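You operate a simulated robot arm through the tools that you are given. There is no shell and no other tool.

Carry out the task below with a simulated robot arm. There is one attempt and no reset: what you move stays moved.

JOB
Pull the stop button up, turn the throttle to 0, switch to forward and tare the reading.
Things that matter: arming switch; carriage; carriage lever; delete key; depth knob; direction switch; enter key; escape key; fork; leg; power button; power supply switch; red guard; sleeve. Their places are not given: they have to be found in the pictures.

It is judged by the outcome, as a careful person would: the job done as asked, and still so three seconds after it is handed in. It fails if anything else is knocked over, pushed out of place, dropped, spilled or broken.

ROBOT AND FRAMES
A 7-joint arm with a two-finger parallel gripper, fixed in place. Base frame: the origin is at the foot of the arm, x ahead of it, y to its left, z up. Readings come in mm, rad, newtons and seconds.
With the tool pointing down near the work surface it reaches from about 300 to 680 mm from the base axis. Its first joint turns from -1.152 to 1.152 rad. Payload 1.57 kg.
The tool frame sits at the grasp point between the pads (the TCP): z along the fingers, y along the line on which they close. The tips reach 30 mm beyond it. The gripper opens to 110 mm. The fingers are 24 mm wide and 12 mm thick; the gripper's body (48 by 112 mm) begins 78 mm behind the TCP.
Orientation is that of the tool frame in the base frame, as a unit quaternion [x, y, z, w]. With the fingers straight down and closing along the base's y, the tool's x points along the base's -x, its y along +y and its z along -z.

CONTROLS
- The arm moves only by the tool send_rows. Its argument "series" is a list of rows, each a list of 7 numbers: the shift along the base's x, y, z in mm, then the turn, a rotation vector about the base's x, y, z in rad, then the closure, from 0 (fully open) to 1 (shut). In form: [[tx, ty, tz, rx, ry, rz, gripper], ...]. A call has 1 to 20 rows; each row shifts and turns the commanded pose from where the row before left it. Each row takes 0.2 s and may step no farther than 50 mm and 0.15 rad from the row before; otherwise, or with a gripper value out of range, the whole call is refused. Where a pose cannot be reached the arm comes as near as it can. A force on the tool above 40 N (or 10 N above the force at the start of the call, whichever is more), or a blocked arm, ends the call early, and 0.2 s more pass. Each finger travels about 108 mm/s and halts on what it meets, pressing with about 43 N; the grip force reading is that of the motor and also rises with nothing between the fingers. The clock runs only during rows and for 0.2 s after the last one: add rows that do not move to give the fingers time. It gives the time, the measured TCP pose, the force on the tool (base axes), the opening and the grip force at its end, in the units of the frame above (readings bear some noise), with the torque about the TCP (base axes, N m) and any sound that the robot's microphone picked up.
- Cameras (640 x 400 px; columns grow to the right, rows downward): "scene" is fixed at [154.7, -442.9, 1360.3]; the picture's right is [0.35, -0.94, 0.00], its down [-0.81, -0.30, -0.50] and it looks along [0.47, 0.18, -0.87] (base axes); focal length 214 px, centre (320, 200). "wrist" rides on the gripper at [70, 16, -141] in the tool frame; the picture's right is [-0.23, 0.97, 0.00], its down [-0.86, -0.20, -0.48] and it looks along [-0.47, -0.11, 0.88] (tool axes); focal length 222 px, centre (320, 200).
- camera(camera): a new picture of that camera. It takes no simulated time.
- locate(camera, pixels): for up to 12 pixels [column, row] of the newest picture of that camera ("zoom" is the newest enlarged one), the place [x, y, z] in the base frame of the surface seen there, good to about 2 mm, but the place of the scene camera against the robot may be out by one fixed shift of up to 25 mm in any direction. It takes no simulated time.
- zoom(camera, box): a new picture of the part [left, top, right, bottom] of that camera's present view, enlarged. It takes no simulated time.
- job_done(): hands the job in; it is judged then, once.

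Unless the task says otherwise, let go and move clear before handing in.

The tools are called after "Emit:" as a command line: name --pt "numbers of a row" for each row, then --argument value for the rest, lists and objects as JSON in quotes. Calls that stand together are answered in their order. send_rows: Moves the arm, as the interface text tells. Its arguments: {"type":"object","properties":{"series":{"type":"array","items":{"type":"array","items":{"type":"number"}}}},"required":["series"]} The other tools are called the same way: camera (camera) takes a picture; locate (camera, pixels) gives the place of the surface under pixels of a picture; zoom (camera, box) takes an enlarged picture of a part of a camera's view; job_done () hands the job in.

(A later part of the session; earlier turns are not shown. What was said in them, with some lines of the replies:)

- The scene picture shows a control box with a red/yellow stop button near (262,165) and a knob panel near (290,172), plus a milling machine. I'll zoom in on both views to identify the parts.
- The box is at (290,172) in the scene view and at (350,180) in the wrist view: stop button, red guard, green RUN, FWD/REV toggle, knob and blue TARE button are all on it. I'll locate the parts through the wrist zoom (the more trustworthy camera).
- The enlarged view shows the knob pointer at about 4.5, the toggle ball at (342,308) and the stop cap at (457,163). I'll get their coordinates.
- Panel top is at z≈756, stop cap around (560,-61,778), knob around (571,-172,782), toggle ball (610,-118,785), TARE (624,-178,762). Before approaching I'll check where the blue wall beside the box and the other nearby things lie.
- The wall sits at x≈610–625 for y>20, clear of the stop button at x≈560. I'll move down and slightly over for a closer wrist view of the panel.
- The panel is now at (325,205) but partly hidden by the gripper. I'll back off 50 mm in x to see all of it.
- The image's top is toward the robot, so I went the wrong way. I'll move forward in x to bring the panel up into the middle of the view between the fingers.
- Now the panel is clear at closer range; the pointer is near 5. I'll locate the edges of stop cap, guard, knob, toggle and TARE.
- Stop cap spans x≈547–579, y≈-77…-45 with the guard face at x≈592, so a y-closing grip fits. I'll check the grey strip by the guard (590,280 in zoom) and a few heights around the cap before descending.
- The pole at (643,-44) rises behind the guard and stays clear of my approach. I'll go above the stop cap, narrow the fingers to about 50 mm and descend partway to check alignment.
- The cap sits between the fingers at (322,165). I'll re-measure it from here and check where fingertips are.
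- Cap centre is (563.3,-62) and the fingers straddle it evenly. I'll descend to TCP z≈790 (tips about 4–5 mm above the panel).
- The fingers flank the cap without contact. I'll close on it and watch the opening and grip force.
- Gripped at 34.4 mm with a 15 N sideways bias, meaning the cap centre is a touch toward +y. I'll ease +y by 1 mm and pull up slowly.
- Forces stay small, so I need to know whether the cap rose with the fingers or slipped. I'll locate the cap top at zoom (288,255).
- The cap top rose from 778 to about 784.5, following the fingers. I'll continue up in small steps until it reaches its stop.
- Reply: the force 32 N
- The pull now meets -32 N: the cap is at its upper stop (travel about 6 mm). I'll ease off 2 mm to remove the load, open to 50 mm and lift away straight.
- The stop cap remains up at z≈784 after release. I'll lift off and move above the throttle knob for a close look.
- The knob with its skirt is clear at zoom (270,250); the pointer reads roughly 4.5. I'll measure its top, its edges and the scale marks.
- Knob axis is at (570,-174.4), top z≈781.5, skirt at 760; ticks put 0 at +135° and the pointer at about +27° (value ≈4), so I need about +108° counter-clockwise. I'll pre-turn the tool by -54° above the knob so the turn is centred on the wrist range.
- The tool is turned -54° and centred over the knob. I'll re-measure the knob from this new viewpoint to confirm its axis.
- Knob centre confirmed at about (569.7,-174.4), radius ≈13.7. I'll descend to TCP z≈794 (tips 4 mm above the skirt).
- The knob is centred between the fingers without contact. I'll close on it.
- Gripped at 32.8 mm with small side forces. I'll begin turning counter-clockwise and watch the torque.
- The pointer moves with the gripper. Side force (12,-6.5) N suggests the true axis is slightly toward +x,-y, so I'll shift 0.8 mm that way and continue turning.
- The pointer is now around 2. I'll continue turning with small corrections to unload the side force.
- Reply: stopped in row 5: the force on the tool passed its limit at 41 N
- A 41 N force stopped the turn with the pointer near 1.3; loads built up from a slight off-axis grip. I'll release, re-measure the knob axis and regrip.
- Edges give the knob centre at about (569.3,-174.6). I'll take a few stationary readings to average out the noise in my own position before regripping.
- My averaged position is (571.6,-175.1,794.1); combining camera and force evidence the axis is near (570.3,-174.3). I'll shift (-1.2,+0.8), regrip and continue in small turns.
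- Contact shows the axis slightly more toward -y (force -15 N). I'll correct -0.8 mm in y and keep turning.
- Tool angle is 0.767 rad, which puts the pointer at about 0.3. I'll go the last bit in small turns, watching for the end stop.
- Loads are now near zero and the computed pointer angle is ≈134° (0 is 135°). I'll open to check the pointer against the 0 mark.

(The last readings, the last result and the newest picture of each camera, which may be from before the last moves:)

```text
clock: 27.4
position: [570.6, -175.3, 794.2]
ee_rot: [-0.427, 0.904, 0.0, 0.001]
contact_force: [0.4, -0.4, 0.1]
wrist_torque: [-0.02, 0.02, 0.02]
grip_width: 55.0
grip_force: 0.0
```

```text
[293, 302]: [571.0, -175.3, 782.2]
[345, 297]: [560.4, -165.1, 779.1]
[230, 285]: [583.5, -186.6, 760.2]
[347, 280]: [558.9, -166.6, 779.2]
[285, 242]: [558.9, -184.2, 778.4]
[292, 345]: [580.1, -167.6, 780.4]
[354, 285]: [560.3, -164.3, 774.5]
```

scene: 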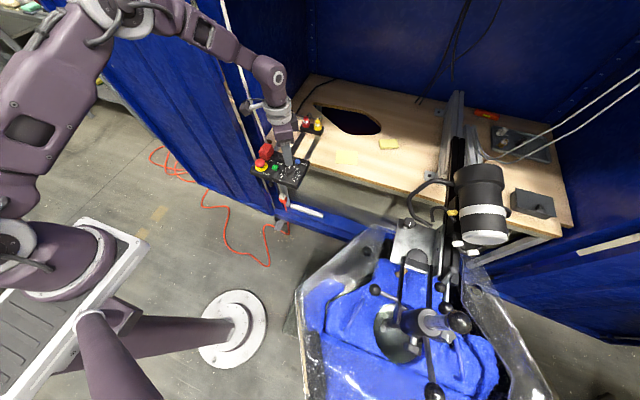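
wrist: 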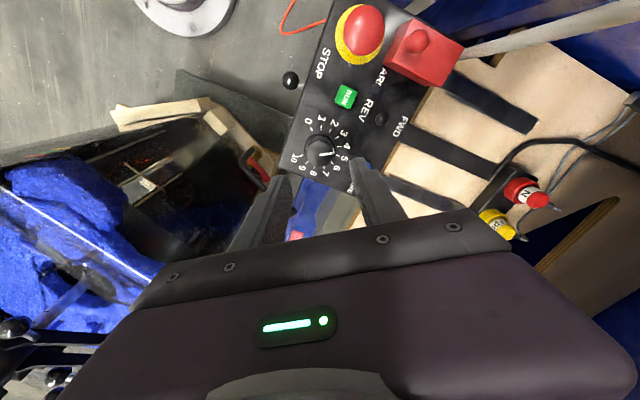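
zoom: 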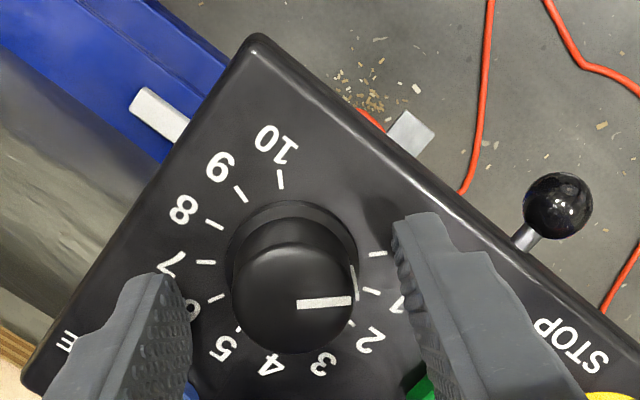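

The pointer line (298,304)→(350,299) is parallel to the 0 tick direction within about 1°, so the throttle reads 0. I'll lift clear, turn the tool back and verify from a better view.

Emit:
send_rows --pt "0 0 25 0 0 0 0.5" --pt "0 0 30 0 0 0 0.5" --pt "0 0 30 0 0 -0.125 0.5" --pt "0 0 0 0 0 -0.125 0.5" --pt "0 0 0 0 0 -0.125 0.5" --pt "0 0 0 0 0 -0.125 0.5" --pt "0 0 0 0 0 -0.125 0.5" --pt "0 0 0 0 0 -0.125 0.5" --pt "0 0 0 0 0 -0.135 0.5" --pt "0 0 0 0 0 0 0.5" --pt "0 0 0 0 0 0 0.5"

Emit:
camera --camera "wrist"

Emit:
zoom --camera "wrist" --box '[270, 90, 400, 190]'

```text
clock: 29.8
position: [571.1, -177.1, 878.4]
ee_rot: [0.0, 1.0, 0.0, 0.0]
contact_force: [-0.8, 0.6, -0.7]
wrist_torque: [0.0, -0.02, 0.01]
grip_width: 55.1
grip_force: 0.1
```

```text
taken
```

wrist: 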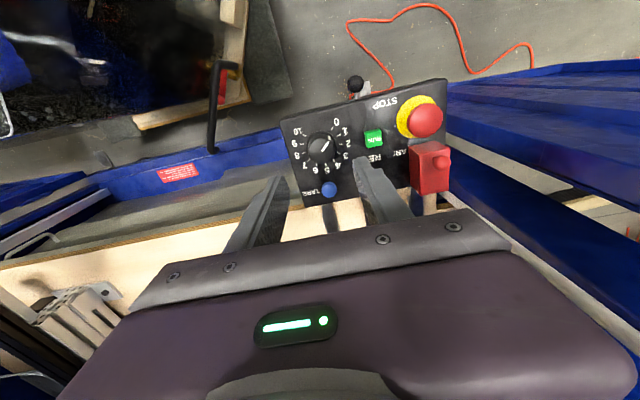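

```text
4.00 times, centred on (335, 140) of wrist
```

zoom: 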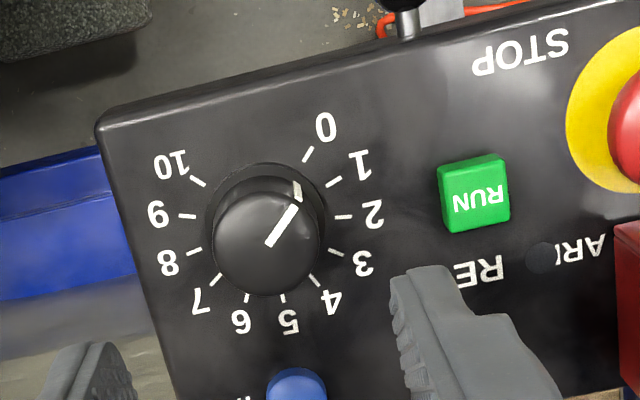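

The pointer now lines up with 0. I'll take a tighter zoom to check the residual angle, and look at the toggle, TARE and stop.

Emit:
zoom --camera "wrist" --box '[300, 115, 370, 175]'

Emit:
locate --camera "zoom" --pixels '[[280, 245], [326, 179], [336, 105], [350, 85], [180, 265]]'

Emit:
zoom --camera "scene" --box '[240, 130, 330, 200]'

```text
6.67 times, centred on (335, 145) of wrist
```

zoom: 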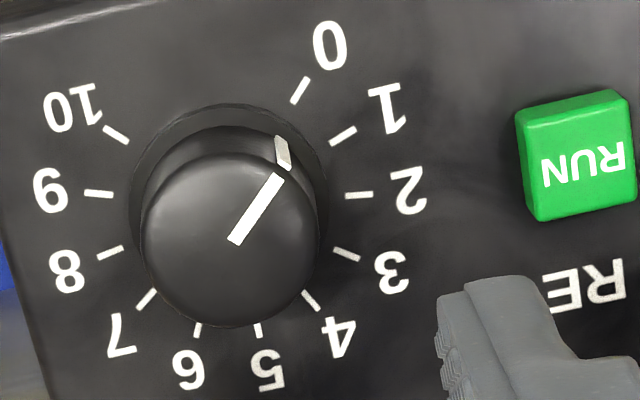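

```text
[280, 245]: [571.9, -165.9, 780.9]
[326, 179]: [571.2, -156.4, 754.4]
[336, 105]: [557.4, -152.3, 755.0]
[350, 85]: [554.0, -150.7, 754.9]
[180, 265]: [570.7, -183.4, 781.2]
```

```text
5.71 times, centred on (285, 165) of scene
```

zoom: 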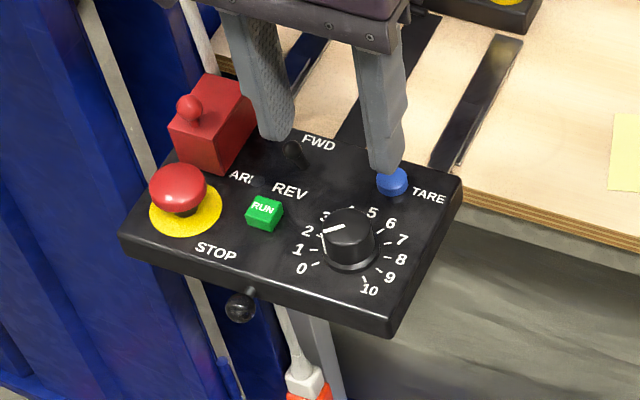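

The tight view shows the pointer (234,241)→(279,175) about 3–4° short of the 0 tick direction, i.e. ≈0.1. I'll go back down and nudge it fully to 0.

Emit:
send_rows --pt "0 0 -30 0 0 0 0.545" --pt "0 0 -30 0 0 0 0.545" --pt "0 0 -15 0 0 0 0.545" --pt "0 0 -10 0 0 0 0.545" --pt "0 0 0 0 0 0 0.545" --pt "0 0 0 0 0 0 0.68" --pt "0 0 0 0 0 0 0.85" --pt "0 0 0 0 0 0 0.85" --pt "0 0 0 0 0 0 0.85"

Emit:
zoom --camera "wrist" --box '[240, 90, 420, 215]'

```text
clock: 31.8
position: [571.6, -175.3, 792.9]
ee_rot: [0.0, 1.0, 0.0, 0.0]
contact_force: [1.1, 5.2, -3.7]
wrist_torque: [0.14, -0.26, -0.01]
grip_width: 33.2
grip_force: 41.2
```

```text
3.20 times, centred on (330, 152) of wrist
```

zoom: 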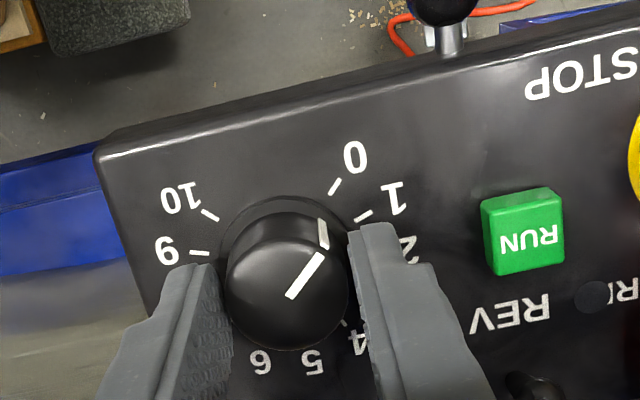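

Gripped squarely again with low forces. I'll turn in small increments and read the torque.

Emit:
send_rows --pt "0 0 0 0 0 0.035 0.85" --pt "0 0 0 0 0 0.035 0.85" --pt "0 0 0 0 0 0 0.85"

Emit:
zoom --camera "wrist" --box '[285, 120, 375, 195]'

```text
clock: 32.6
position: [571.0, -174.7, 792.7]
ee_rot: [-0.034, 0.999, 0.001, -0.001]
contact_force: [2.3, 5.5, -11.8]
wrist_torque: [0.24, -0.27, -0.61]
grip_width: 33.2
grip_force: 41.4
```

```text
5.33 times, centred on (330, 158) of wrist
```

zoom: 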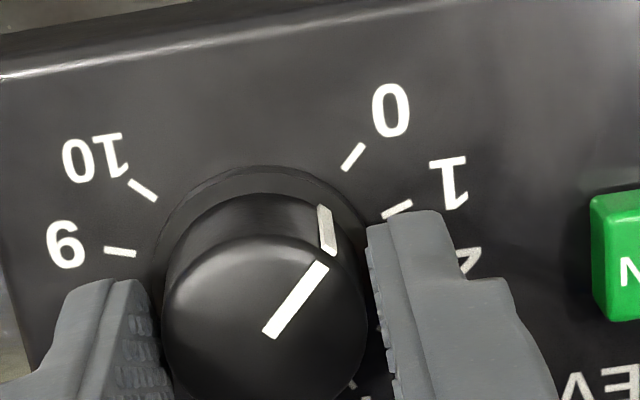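

Torque about z rose to -0.61 N·m: the knob is against its end stop at 0. I'll open the fingers, lift clear and recheck.

Emit:
send_rows --pt "0 0 0 0 0 0 0.65" --pt "0 0 0 0 0 0 0.545" --pt "0 0 0 0 0 0 0.545" --pt "0 0 30 0 0 -0.035 0.545" --pt "0 0 30 0 0 -0.035 0.545" --pt "0 0 25 0 0 0 0.5" --pt "0 0 0 0 0 0 0.5" --pt "0 0 0 0 0 0 0.5"

Emit:
zoom --camera "wrist" --box '[300, 115, 370, 175]'

Emit:
camera --camera "wrist"

```text
clock: 34.4
position: [572.4, -175.8, 876.8]
ee_rot: [0.0, 1.0, 0.0, 0.001]
contact_force: [0.1, 0.3, -0.6]
wrist_torque: [0.01, -0.01, 0.0]
grip_width: 54.5
grip_force: 0.1
```

```text
6.67 times, centred on (335, 145) of wrist
```

zoom: 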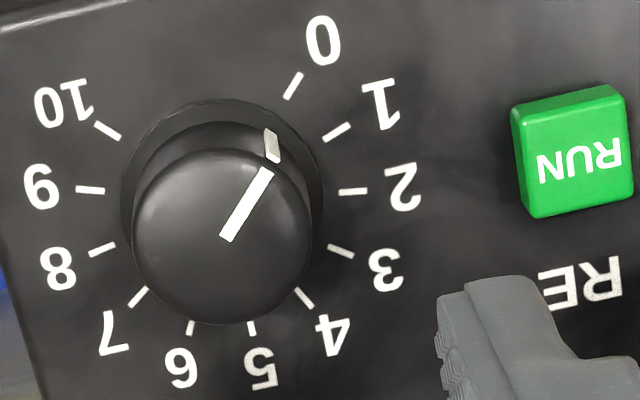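

```text
taken
```

wrist: 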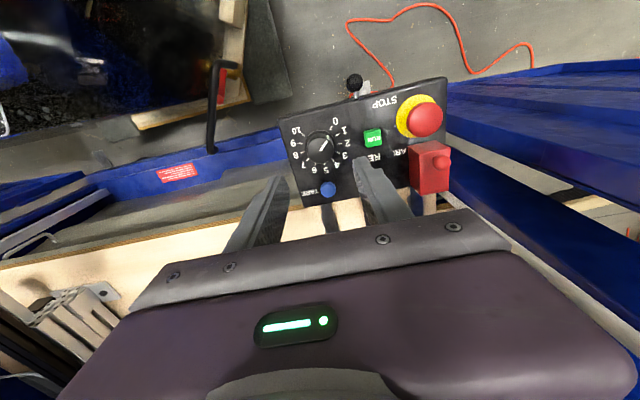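

The pointer now matches the 0 tick exactly. Next is the direction switch; I'll zoom in on it in the scene view to see which way the lever leans.

Emit:
zoom --camera "scene" --box '[270, 140, 310, 170]'

Emit:
send_rows --pt "0 25 0 0 0 0 0.8" --pt "0 25 0 0 0 0 1.0" --pt "0 10 0 0 0 0 1.0" --pt "0 0 0 0 0 0 1.0" --pt "0 0 0 0 0 0 1.0"

Emit:
zoom --camera "wrist" --box '[260, 120, 400, 210]'

```text
13.33 times, centred on (290, 155) of scene
```

zoom: 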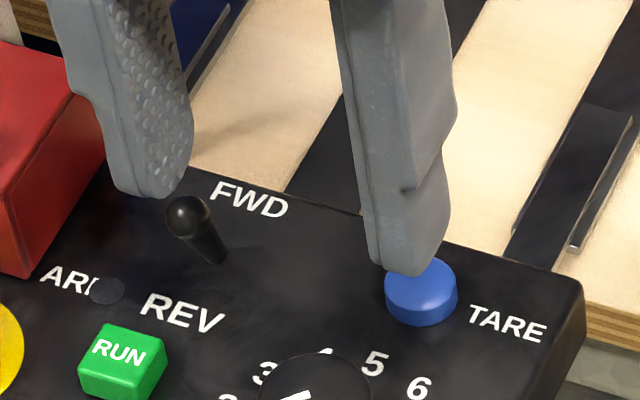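

```text
clock: 35.6
position: [570.9, -115.9, 879.4]
ee_rot: [0.001, 1.0, 0.0, 0.0]
contact_force: [-1.0, -0.1, -0.9]
wrist_torque: [0.03, 0.02, 0.0]
grip_width: 0.0
grip_force: 21.7
```

```text
4.44 times, centred on (330, 165) of wrist
```

zoom: 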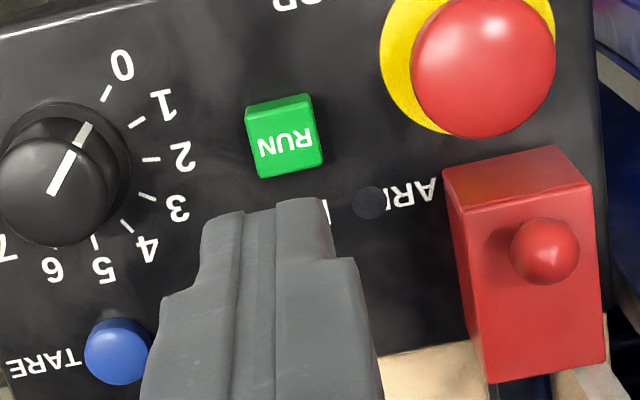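

The scene zoom shows the lever's foot and ball clearly. I'll locate both, with the labels, in the scene view to determine its lean.

Emit:
zoom --camera "scene" --box '[270, 140, 310, 170]'

Emit:
locate --camera "zoom" --pixels '[[188, 215], [225, 262], [205, 240], [250, 200], [180, 312], [230, 265], [215, 270], [420, 285], [450, 260], [122, 345], [200, 228], [225, 280]]'

```text
13.33 times, centred on (290, 155) of scene
```

zoom: 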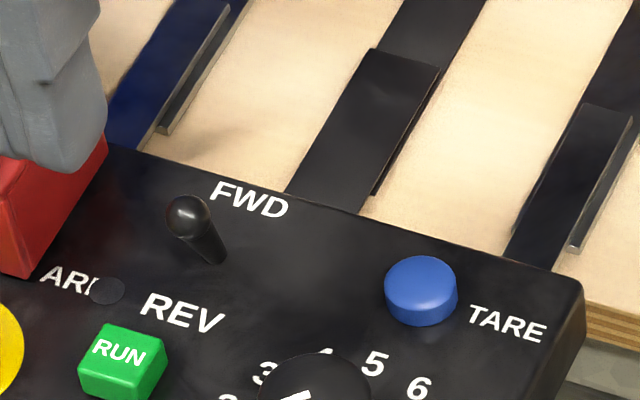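

```text
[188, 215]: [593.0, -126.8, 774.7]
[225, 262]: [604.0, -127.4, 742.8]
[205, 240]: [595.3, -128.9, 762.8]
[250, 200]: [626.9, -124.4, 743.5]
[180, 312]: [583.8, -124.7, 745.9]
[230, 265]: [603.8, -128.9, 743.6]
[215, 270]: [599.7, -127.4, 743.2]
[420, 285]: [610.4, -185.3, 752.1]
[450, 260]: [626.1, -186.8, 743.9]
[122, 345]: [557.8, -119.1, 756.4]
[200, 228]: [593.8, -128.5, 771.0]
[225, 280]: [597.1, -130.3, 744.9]
```

The lever foot is near x≈618 and the ball at x≈610, so it leans toward REV (toward me); FWD is toward +x. I'll descend with closed fingers on the REV side of the ball, tips about 16 mm above the panel, then push +x.

Emit:
send_rows --pt "17 -1.5 0 0 0 0 1.0" --pt "0 0 -25 0 0 0 1.0" --pt "0 0 -25 0 0 0 1.0" --pt "0 0 -15 0 0 0 1.0" --pt "0 0 -11 0 0 0 1.0" --pt "0 0 0 0 0 0 1.0" --pt "0 0 0 0 0 0 1.0"

Emit:
zoom --camera "scene" --box '[255, 130, 315, 175]'

Emit:
camera --camera "wrist"

```text
clock: 37.2
position: [589.5, -116.3, 801.7]
ee_rot: [0.001, 1.0, -0.001, 0.0]
contact_force: [0.4, -0.3, 1.1]
wrist_torque: [0.0, 0.02, 0.01]
grip_width: 0.0
grip_force: 20.9
```

```text
8.89 times, centred on (285, 152) of scene
```

zoom: 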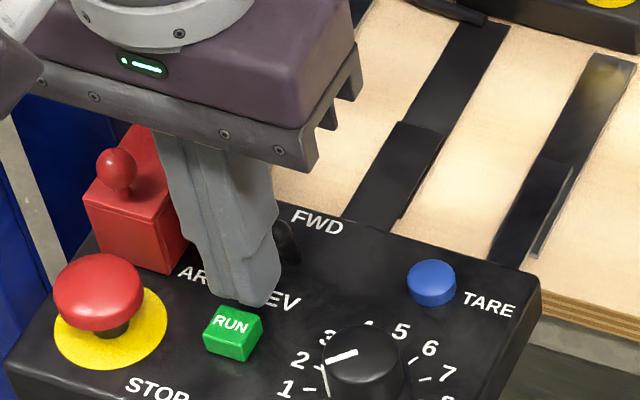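

```text
taken
```

wrist: 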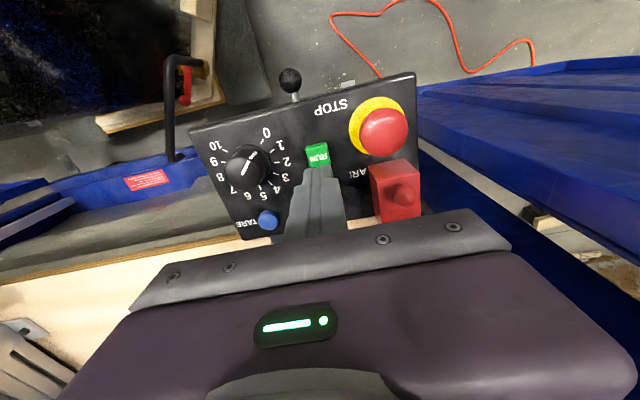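

The fingers are between RUN and the toggle with no contact. I'll push toward +x in 2 mm steps.

Emit:
send_rows --pt "2 0 0 0 0 0 1.0" --pt "2 0 0 0 0 0 1.0" --pt "2 0 0 0 0 0 1.0" --pt "2 0 0 0 0 0 1.0" --pt "2 0 0 0 0 0 1.0"

Emit:
zoom --camera "scene" --box '[255, 130, 315, 175]'

```text
clock: 38.4
position: [597.8, -116.7, 803.2]
ee_rot: [0.001, 1.0, 0.0, 0.0]
contact_force: [-1.6, -1.1, 0.6]
wrist_torque: [0.01, 0.0, 0.02]
grip_width: 0.1
grip_force: 21.1
```

```text
8.89 times, centred on (285, 152) of scene
```

zoom: 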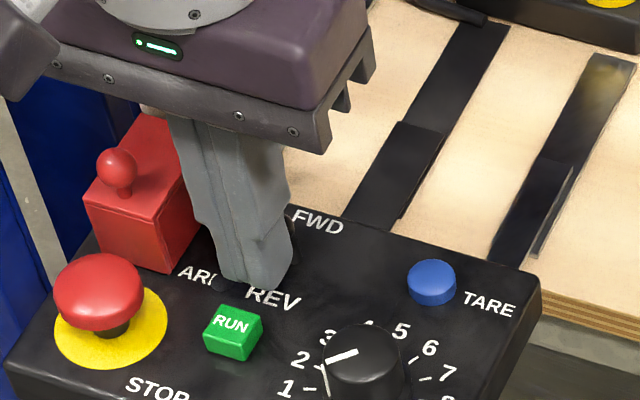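

Force is still about -1.6 N in x, so contact is only starting. I'll continue pushing.

Emit:
send_rows --pt "2 0 0 0 0 0 1.0" --pt "2 0 0 0 0 0 1.0" --pt "2 0 0 0 0 0 1.0" --pt "2 0 0 0 0 0 1.0"

Emit:
zoom --camera "scene" --box '[255, 130, 315, 175]'

```text
clock: 39.4
position: [604.5, -116.5, 802.3]
ee_rot: [0.001, 1.0, 0.0, 0.0]
contact_force: [-0.1, 0.5, -0.3]
wrist_torque: [0.02, 0.02, -0.02]
grip_width: 0.1
grip_force: 21.2
```

```text
8.89 times, centred on (285, 152) of scene
```

zoom: 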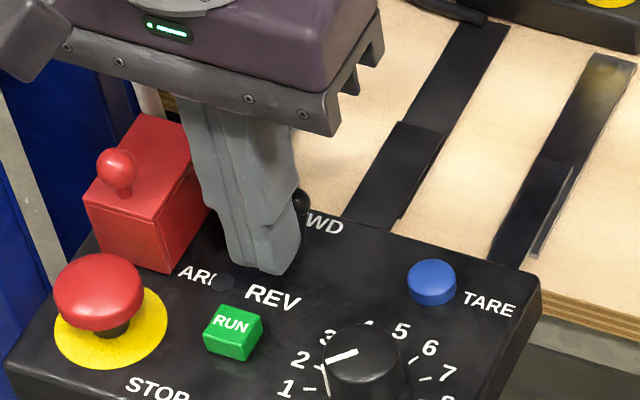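

The ball now shows beyond the fingers at (300,200), over the FWD side. I'll locate it and then back away to look.

Emit:
locate --camera "zoom" --pixels '[[301, 198], [299, 205], [325, 223]]'

Emit:
send_rows --pt "-4 0 0 0 0 0 1.0" --pt "-6 0 0 0 0 0 1.0" --pt "-4 0 30 0 0 0 1.0" --pt "0 0 40 0 0 0 1.0" --pt "-20 30 0 0 0 0 1.0" --pt "0 0 0 0 0 0 1.0"

Emit:
zoom --camera "scene" --box '[255, 130, 315, 175]'

Emit:
camera --camera "wrist"

```text
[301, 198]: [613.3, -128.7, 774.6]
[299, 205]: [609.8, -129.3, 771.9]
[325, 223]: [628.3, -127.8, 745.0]
```

```text
clock: 40.8
position: [573.1, -86.7, 872.9]
ee_rot: [0.001, 1.0, 0.001, 0.0]
contact_force: [-0.3, -0.3, -0.3]
wrist_torque: [0.0, 0.0, 0.01]
grip_width: 0.2
grip_force: 21.5
```

```text
8.89 times, centred on (285, 152) of scene
```

zoom: 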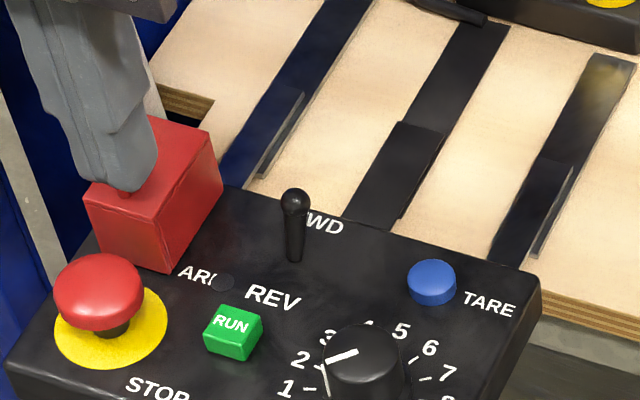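

```text
taken
```

wrist: 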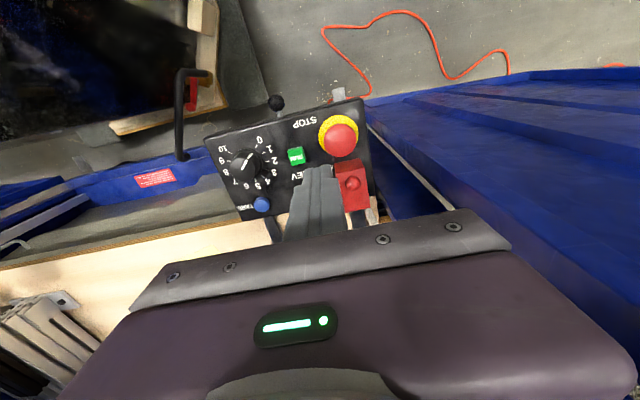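

Emit:
locate --camera "zoom" --pixels '[[296, 197], [296, 205], [295, 255], [295, 240], [272, 295], [325, 224], [100, 290], [347, 355], [433, 280]]'

Emit:
zoom --camera "wrist" --box '[200, 100, 380, 220]'

```text
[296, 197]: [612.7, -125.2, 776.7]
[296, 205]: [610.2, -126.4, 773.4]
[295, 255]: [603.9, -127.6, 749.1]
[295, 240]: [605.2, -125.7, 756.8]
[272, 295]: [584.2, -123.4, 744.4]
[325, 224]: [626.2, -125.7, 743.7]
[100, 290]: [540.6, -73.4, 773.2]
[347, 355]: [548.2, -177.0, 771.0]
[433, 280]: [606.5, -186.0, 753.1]
```

```text
3.33 times, centred on (290, 160) of wrist
```

zoom: 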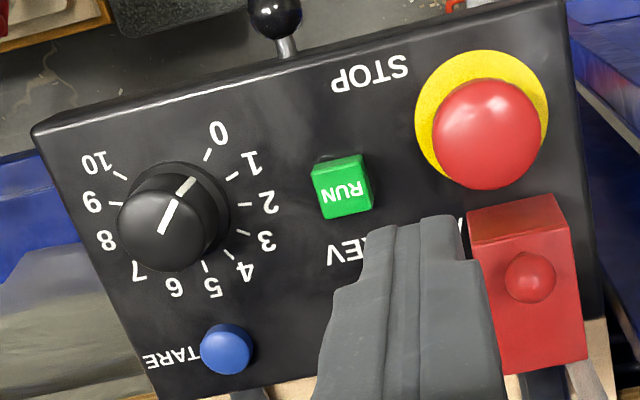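

The lever ball moved from x≈593 to 612 in scene coordinates, about its foot at ~603: the switch is now in FWD. Next I'll move above the blue TARE button near (623,-176.5) with closed fingers.

Emit:
send_rows --pt "0 -40 0 0 0 0 1.0" --pt "10 -40 0 0 0 0 1.0" --pt "35 -9.5 0 0 0 0 1.0" --pt "6.5 0 -30 0 0 0 1.0" --pt "0 0 -25 0 0 0 1.0" --pt "0 0 0 0 0 0 1.0" --pt "0 0 0 0 0 0 1.0"

Emit:
zoom --camera "scene" --box '[255, 130, 335, 190]'

Emit:
camera --camera "wrist"

```text
clock: 42.4
position: [622.3, -175.8, 816.4]
ee_rot: [0.001, 1.0, 0.0, 0.0]
contact_force: [-0.4, 0.5, 0.2]
wrist_torque: [0.01, 0.0, -0.01]
grip_width: 0.0
grip_force: 21.5
```

```text
6.67 times, centred on (295, 160) of scene
```

zoom: 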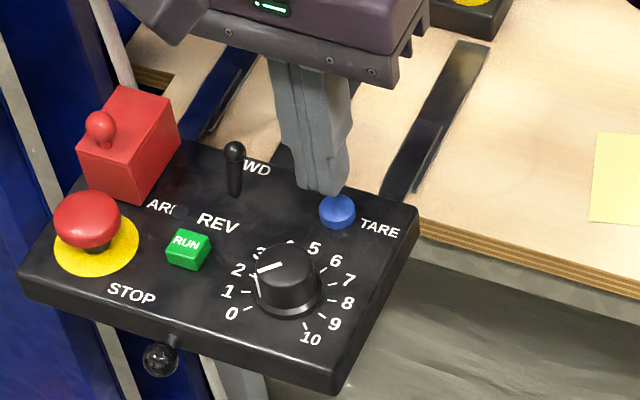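

```text
taken
```

wrist: 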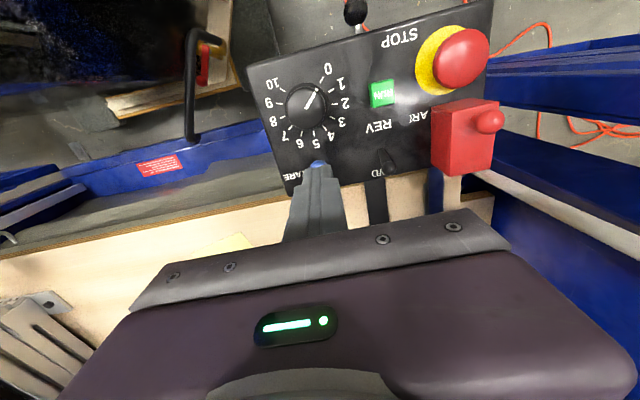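

The fingertips hang about 24 mm above TARE, with the blue edge visible at (318,162). I'll check tip versus button positions before pressing.

Emit:
zoom --camera "wrist" --box '[280, 140, 370, 200]'

Emit:
locate --camera "zoom" --pixels '[[270, 155], [255, 165], [285, 165], [270, 190], [240, 220], [300, 220], [270, 145]]'

```text
6.67 times, centred on (325, 170) of wrist
```

zoom: 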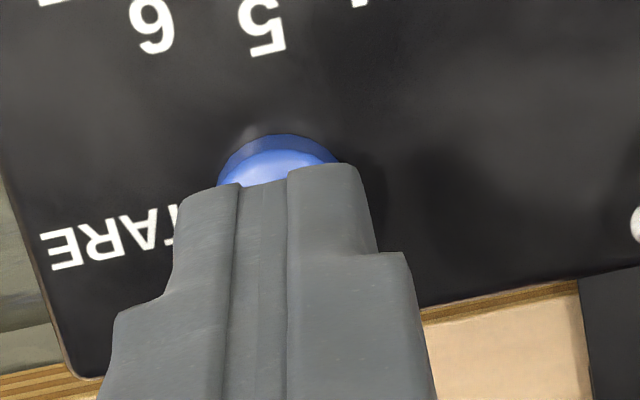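

```text
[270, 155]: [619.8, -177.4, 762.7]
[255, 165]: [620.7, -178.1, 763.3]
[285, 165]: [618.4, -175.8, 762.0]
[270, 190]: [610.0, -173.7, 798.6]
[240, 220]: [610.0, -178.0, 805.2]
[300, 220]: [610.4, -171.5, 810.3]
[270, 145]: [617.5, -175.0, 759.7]
```

The tips' footprint (x 610–634, y≈-187…-164) covers the button. I'll descend to just above it, then press in 1 mm steps.

Emit:
send_rows --pt "0 -1 -10 0 0 0 1.0" --pt "0 0 -10 0 0 0 1.0" --pt "0 0 0 0 0 0 1.0"

Emit:
send_rows --pt "0 0 -1 0 0 0 1.0" --pt "0 0 -1 0 0 0 1.0" --pt "0 0 -1 0 0 0 1.0" --pt "0 0 -1 0 0 0 1.0"

```text
clock: 43.2
position: [622.7, -177.7, 796.5]
ee_rot: [0.001, 1.0, 0.0, 0.0]
contact_force: [-0.6, 0.4, -0.3]
wrist_torque: [-0.02, 0.0, 0.04]
grip_width: 0.0
grip_force: 21.0
```

```text
clock: 44.2
position: [622.9, -177.5, 795.2]
ee_rot: [0.001, 1.0, 0.0, 0.0]
contact_force: [-0.5, 0.8, -0.3]
wrist_torque: [-0.01, 0.01, -0.01]
grip_width: 0.2
grip_force: 21.4
```

No contact yet (force ≈0). I'll continue down in 1 mm steps.

Emit:
send_rows --pt "0 0 -1 0 0 0 1.0" --pt "0 0 -1 0 0 0 1.0" --pt "0 0 -1 0 0 0 1.0"

```text
clock: 45.0
position: [621.8, -177.7, 790.4]
ee_rot: [0.001, 1.0, 0.0, 0.0]
contact_force: [-0.3, 0.1, 0.5]
wrist_torque: [-0.02, -0.01, 0.02]
grip_width: 0.1
grip_force: 21.1
```

Emit:
send_rows --pt "0 0 -1 0 0 0 1.0" --pt "0 0 -0.5 0 0 0 1.0"

Emit:
zoom --camera "wrist" --box '[280, 140, 370, 200]'

Emit:
zoom --camera "scene" --box '[285, 140, 325, 170]'

```text
clock: 45.6
position: [623.2, -176.8, 790.3]
ee_rot: [0.001, 1.0, 0.0, 0.0]
contact_force: [0.3, -1.0, 1.3]
wrist_torque: [-0.03, -0.04, 0.03]
grip_width: 0.2
grip_force: 21.5
heard: click
```

```text
6.67 times, centred on (325, 170) of wrist
```

zoom: 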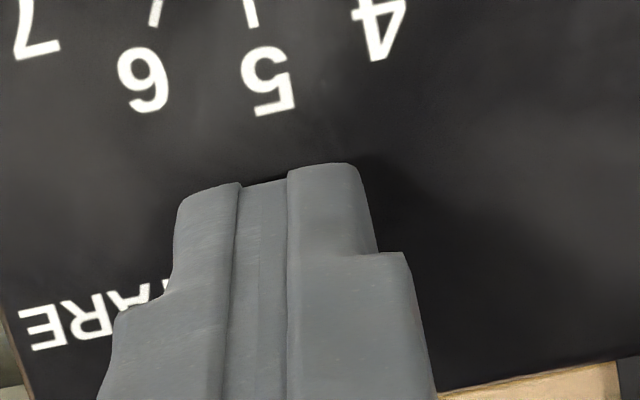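

```text
13.33 times, centred on (305, 155) of scene
```

zoom: 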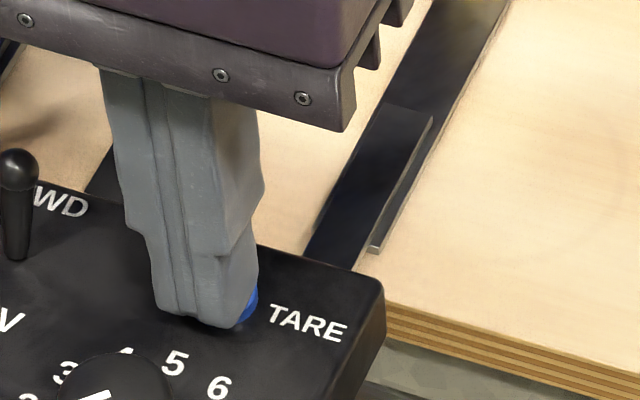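

A click was heard as TARE was pressed. I'll lift straight off and back away, then inspect the whole panel.

Emit:
send_rows --pt "0 0 5 0 0 0 1.0" --pt "0 0 25 0 0 0 1.0" --pt "0 0 40 0 0 0 1.0" --pt "-30 0 40 0 0 0 1.0" --pt "-30 0 0 0 0 0 0.9" --pt "0 40 0 0 0 0 0.8" --pt "0 0 0 0 0 0 0.8"

Emit:
camera --camera "wrist"

Emit:
zoom --camera "wrist" --box '[230, 80, 410, 200]'

Emit:
zoom --camera "scene" --box '[245, 125, 325, 185]'

```text
clock: 47.2
position: [561.6, -135.8, 900.4]
ee_rot: [0.001, 1.0, 0.0, 0.0]
contact_force: [0.0, 0.4, 0.0]
wrist_torque: [-0.03, 0.0, 0.02]
grip_width: 22.0
grip_force: 0.1
```

```text
taken
```

wrist: 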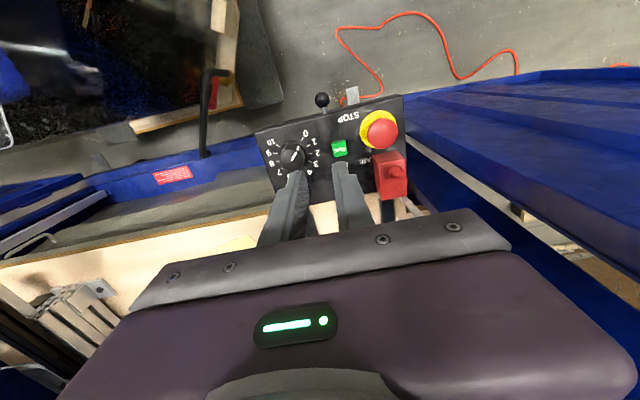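

```text
3.33 times, centred on (320, 140) of wrist
```

zoom: 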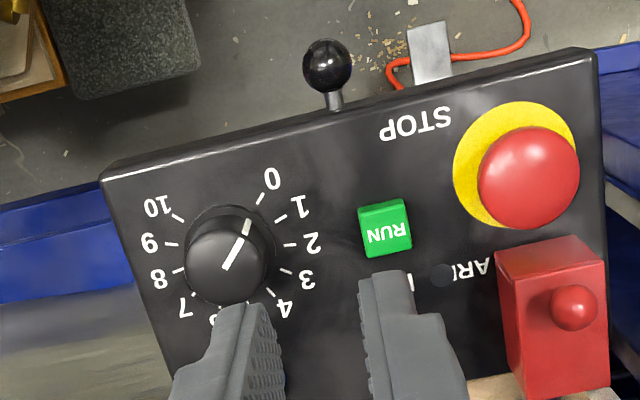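

```text
6.67 times, centred on (285, 155) of scene
```

zoom: 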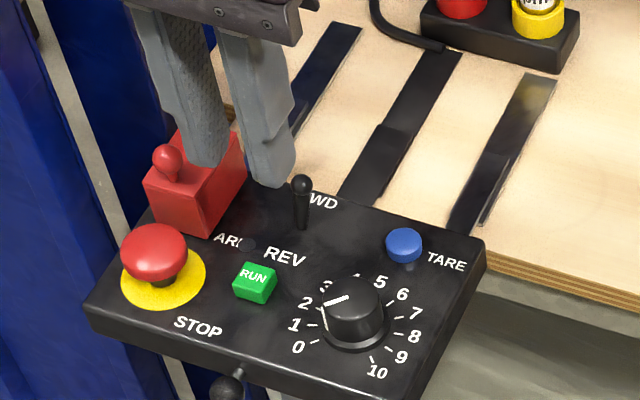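

All controls look right: stop raised with its stem visible, pointer at 0, lever toward FWD. I'll check heights once more and compare the rest of the scene with the start.

Emit:
locate --camera "zoom" --pixels '[[155, 245], [404, 240], [301, 182], [302, 225], [167, 158], [355, 300], [255, 280]]'

Emit:
send_rows --pt "-30 0 30 0 0 0 0.5" --pt "-40 0 30 0 0 0 0.2" --pt "-40 0 30 0 0 0 0" --pt "0 0 0 0 0 0 0" --pt "0 0 0 0 0 0 0"

Emit:
camera --camera "scene"

Emit:
zoom --camera "scene" --box '[235, 110, 345, 210]'

Emit:
zoom --camera "wrist" --box '[250, 120, 400, 220]'

```text
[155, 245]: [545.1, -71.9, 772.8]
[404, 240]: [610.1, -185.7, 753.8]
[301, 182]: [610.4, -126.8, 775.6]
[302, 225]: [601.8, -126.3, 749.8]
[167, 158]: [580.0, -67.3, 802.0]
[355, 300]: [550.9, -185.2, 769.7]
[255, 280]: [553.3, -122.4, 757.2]
```

```text
clock: 48.4
position: [456.3, -141.2, 988.0]
ee_rot: [0.0, 1.0, 0.0, -0.001]
contact_force: [-0.1, 0.2, -0.1]
wrist_torque: [0.01, 0.01, 0.0]
grip_width: 110.1
grip_force: 0.0
```

```text
taken
```

scene: 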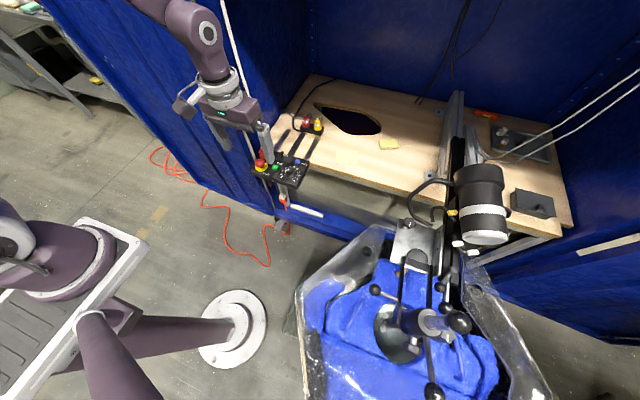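

```text
4.00 times, centred on (290, 160) of scene
```

zoom: 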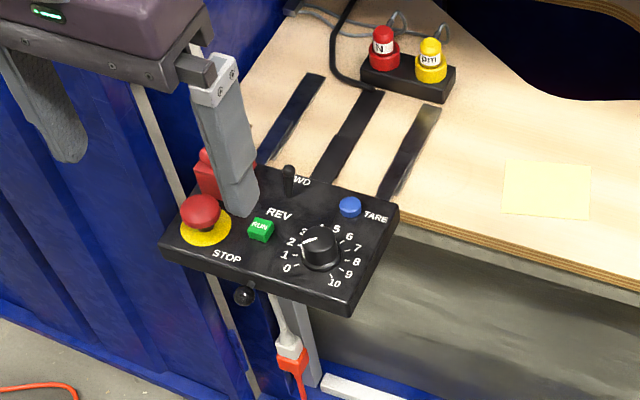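

```text
4.00 times, centred on (325, 170) of wrist
```

zoom: 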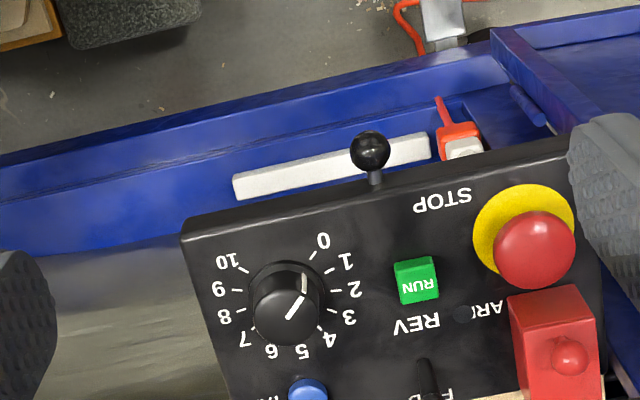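

The stop cap is still up, the pointer is at 0, the lever is on the FWD side, and TARE clicked and popped back. Everything else looks as it did at the start and the arm is clear, so I'll hand the job in.

Emit:
job_done

```text
The job is handed in.
```

All four steps are done, and I handed the job in with the arm clear of the panel. I don't have the judge's result.

- **Stop button:** pulled up about 6 mm until it met its upper stop. The cap was still raised in the last pictures.
- **Throttle:** turned counter-clockwise from about 4 until it met its end stop, and the pointer lines up with the 0 mark. One turn was cut short by the force limit at 41 N, so I let go, gripped the knob again and finished in smaller steps. It first settled at about 0.1, and I went back to bring it fully to 0.
- **Direction switch:** the lever was leaning toward REV. I pushed it over, and it now leans toward FWD by about the same amount.
- **Tare:** pressed once with closed fingertips. The microphone picked up a click, and the button came back up. There is no readout in view, so I could not confirm that the reading zeroed.

I saw nothing else moved or knocked over in the final pictures, and I did not touch the red guard or the RUN button.
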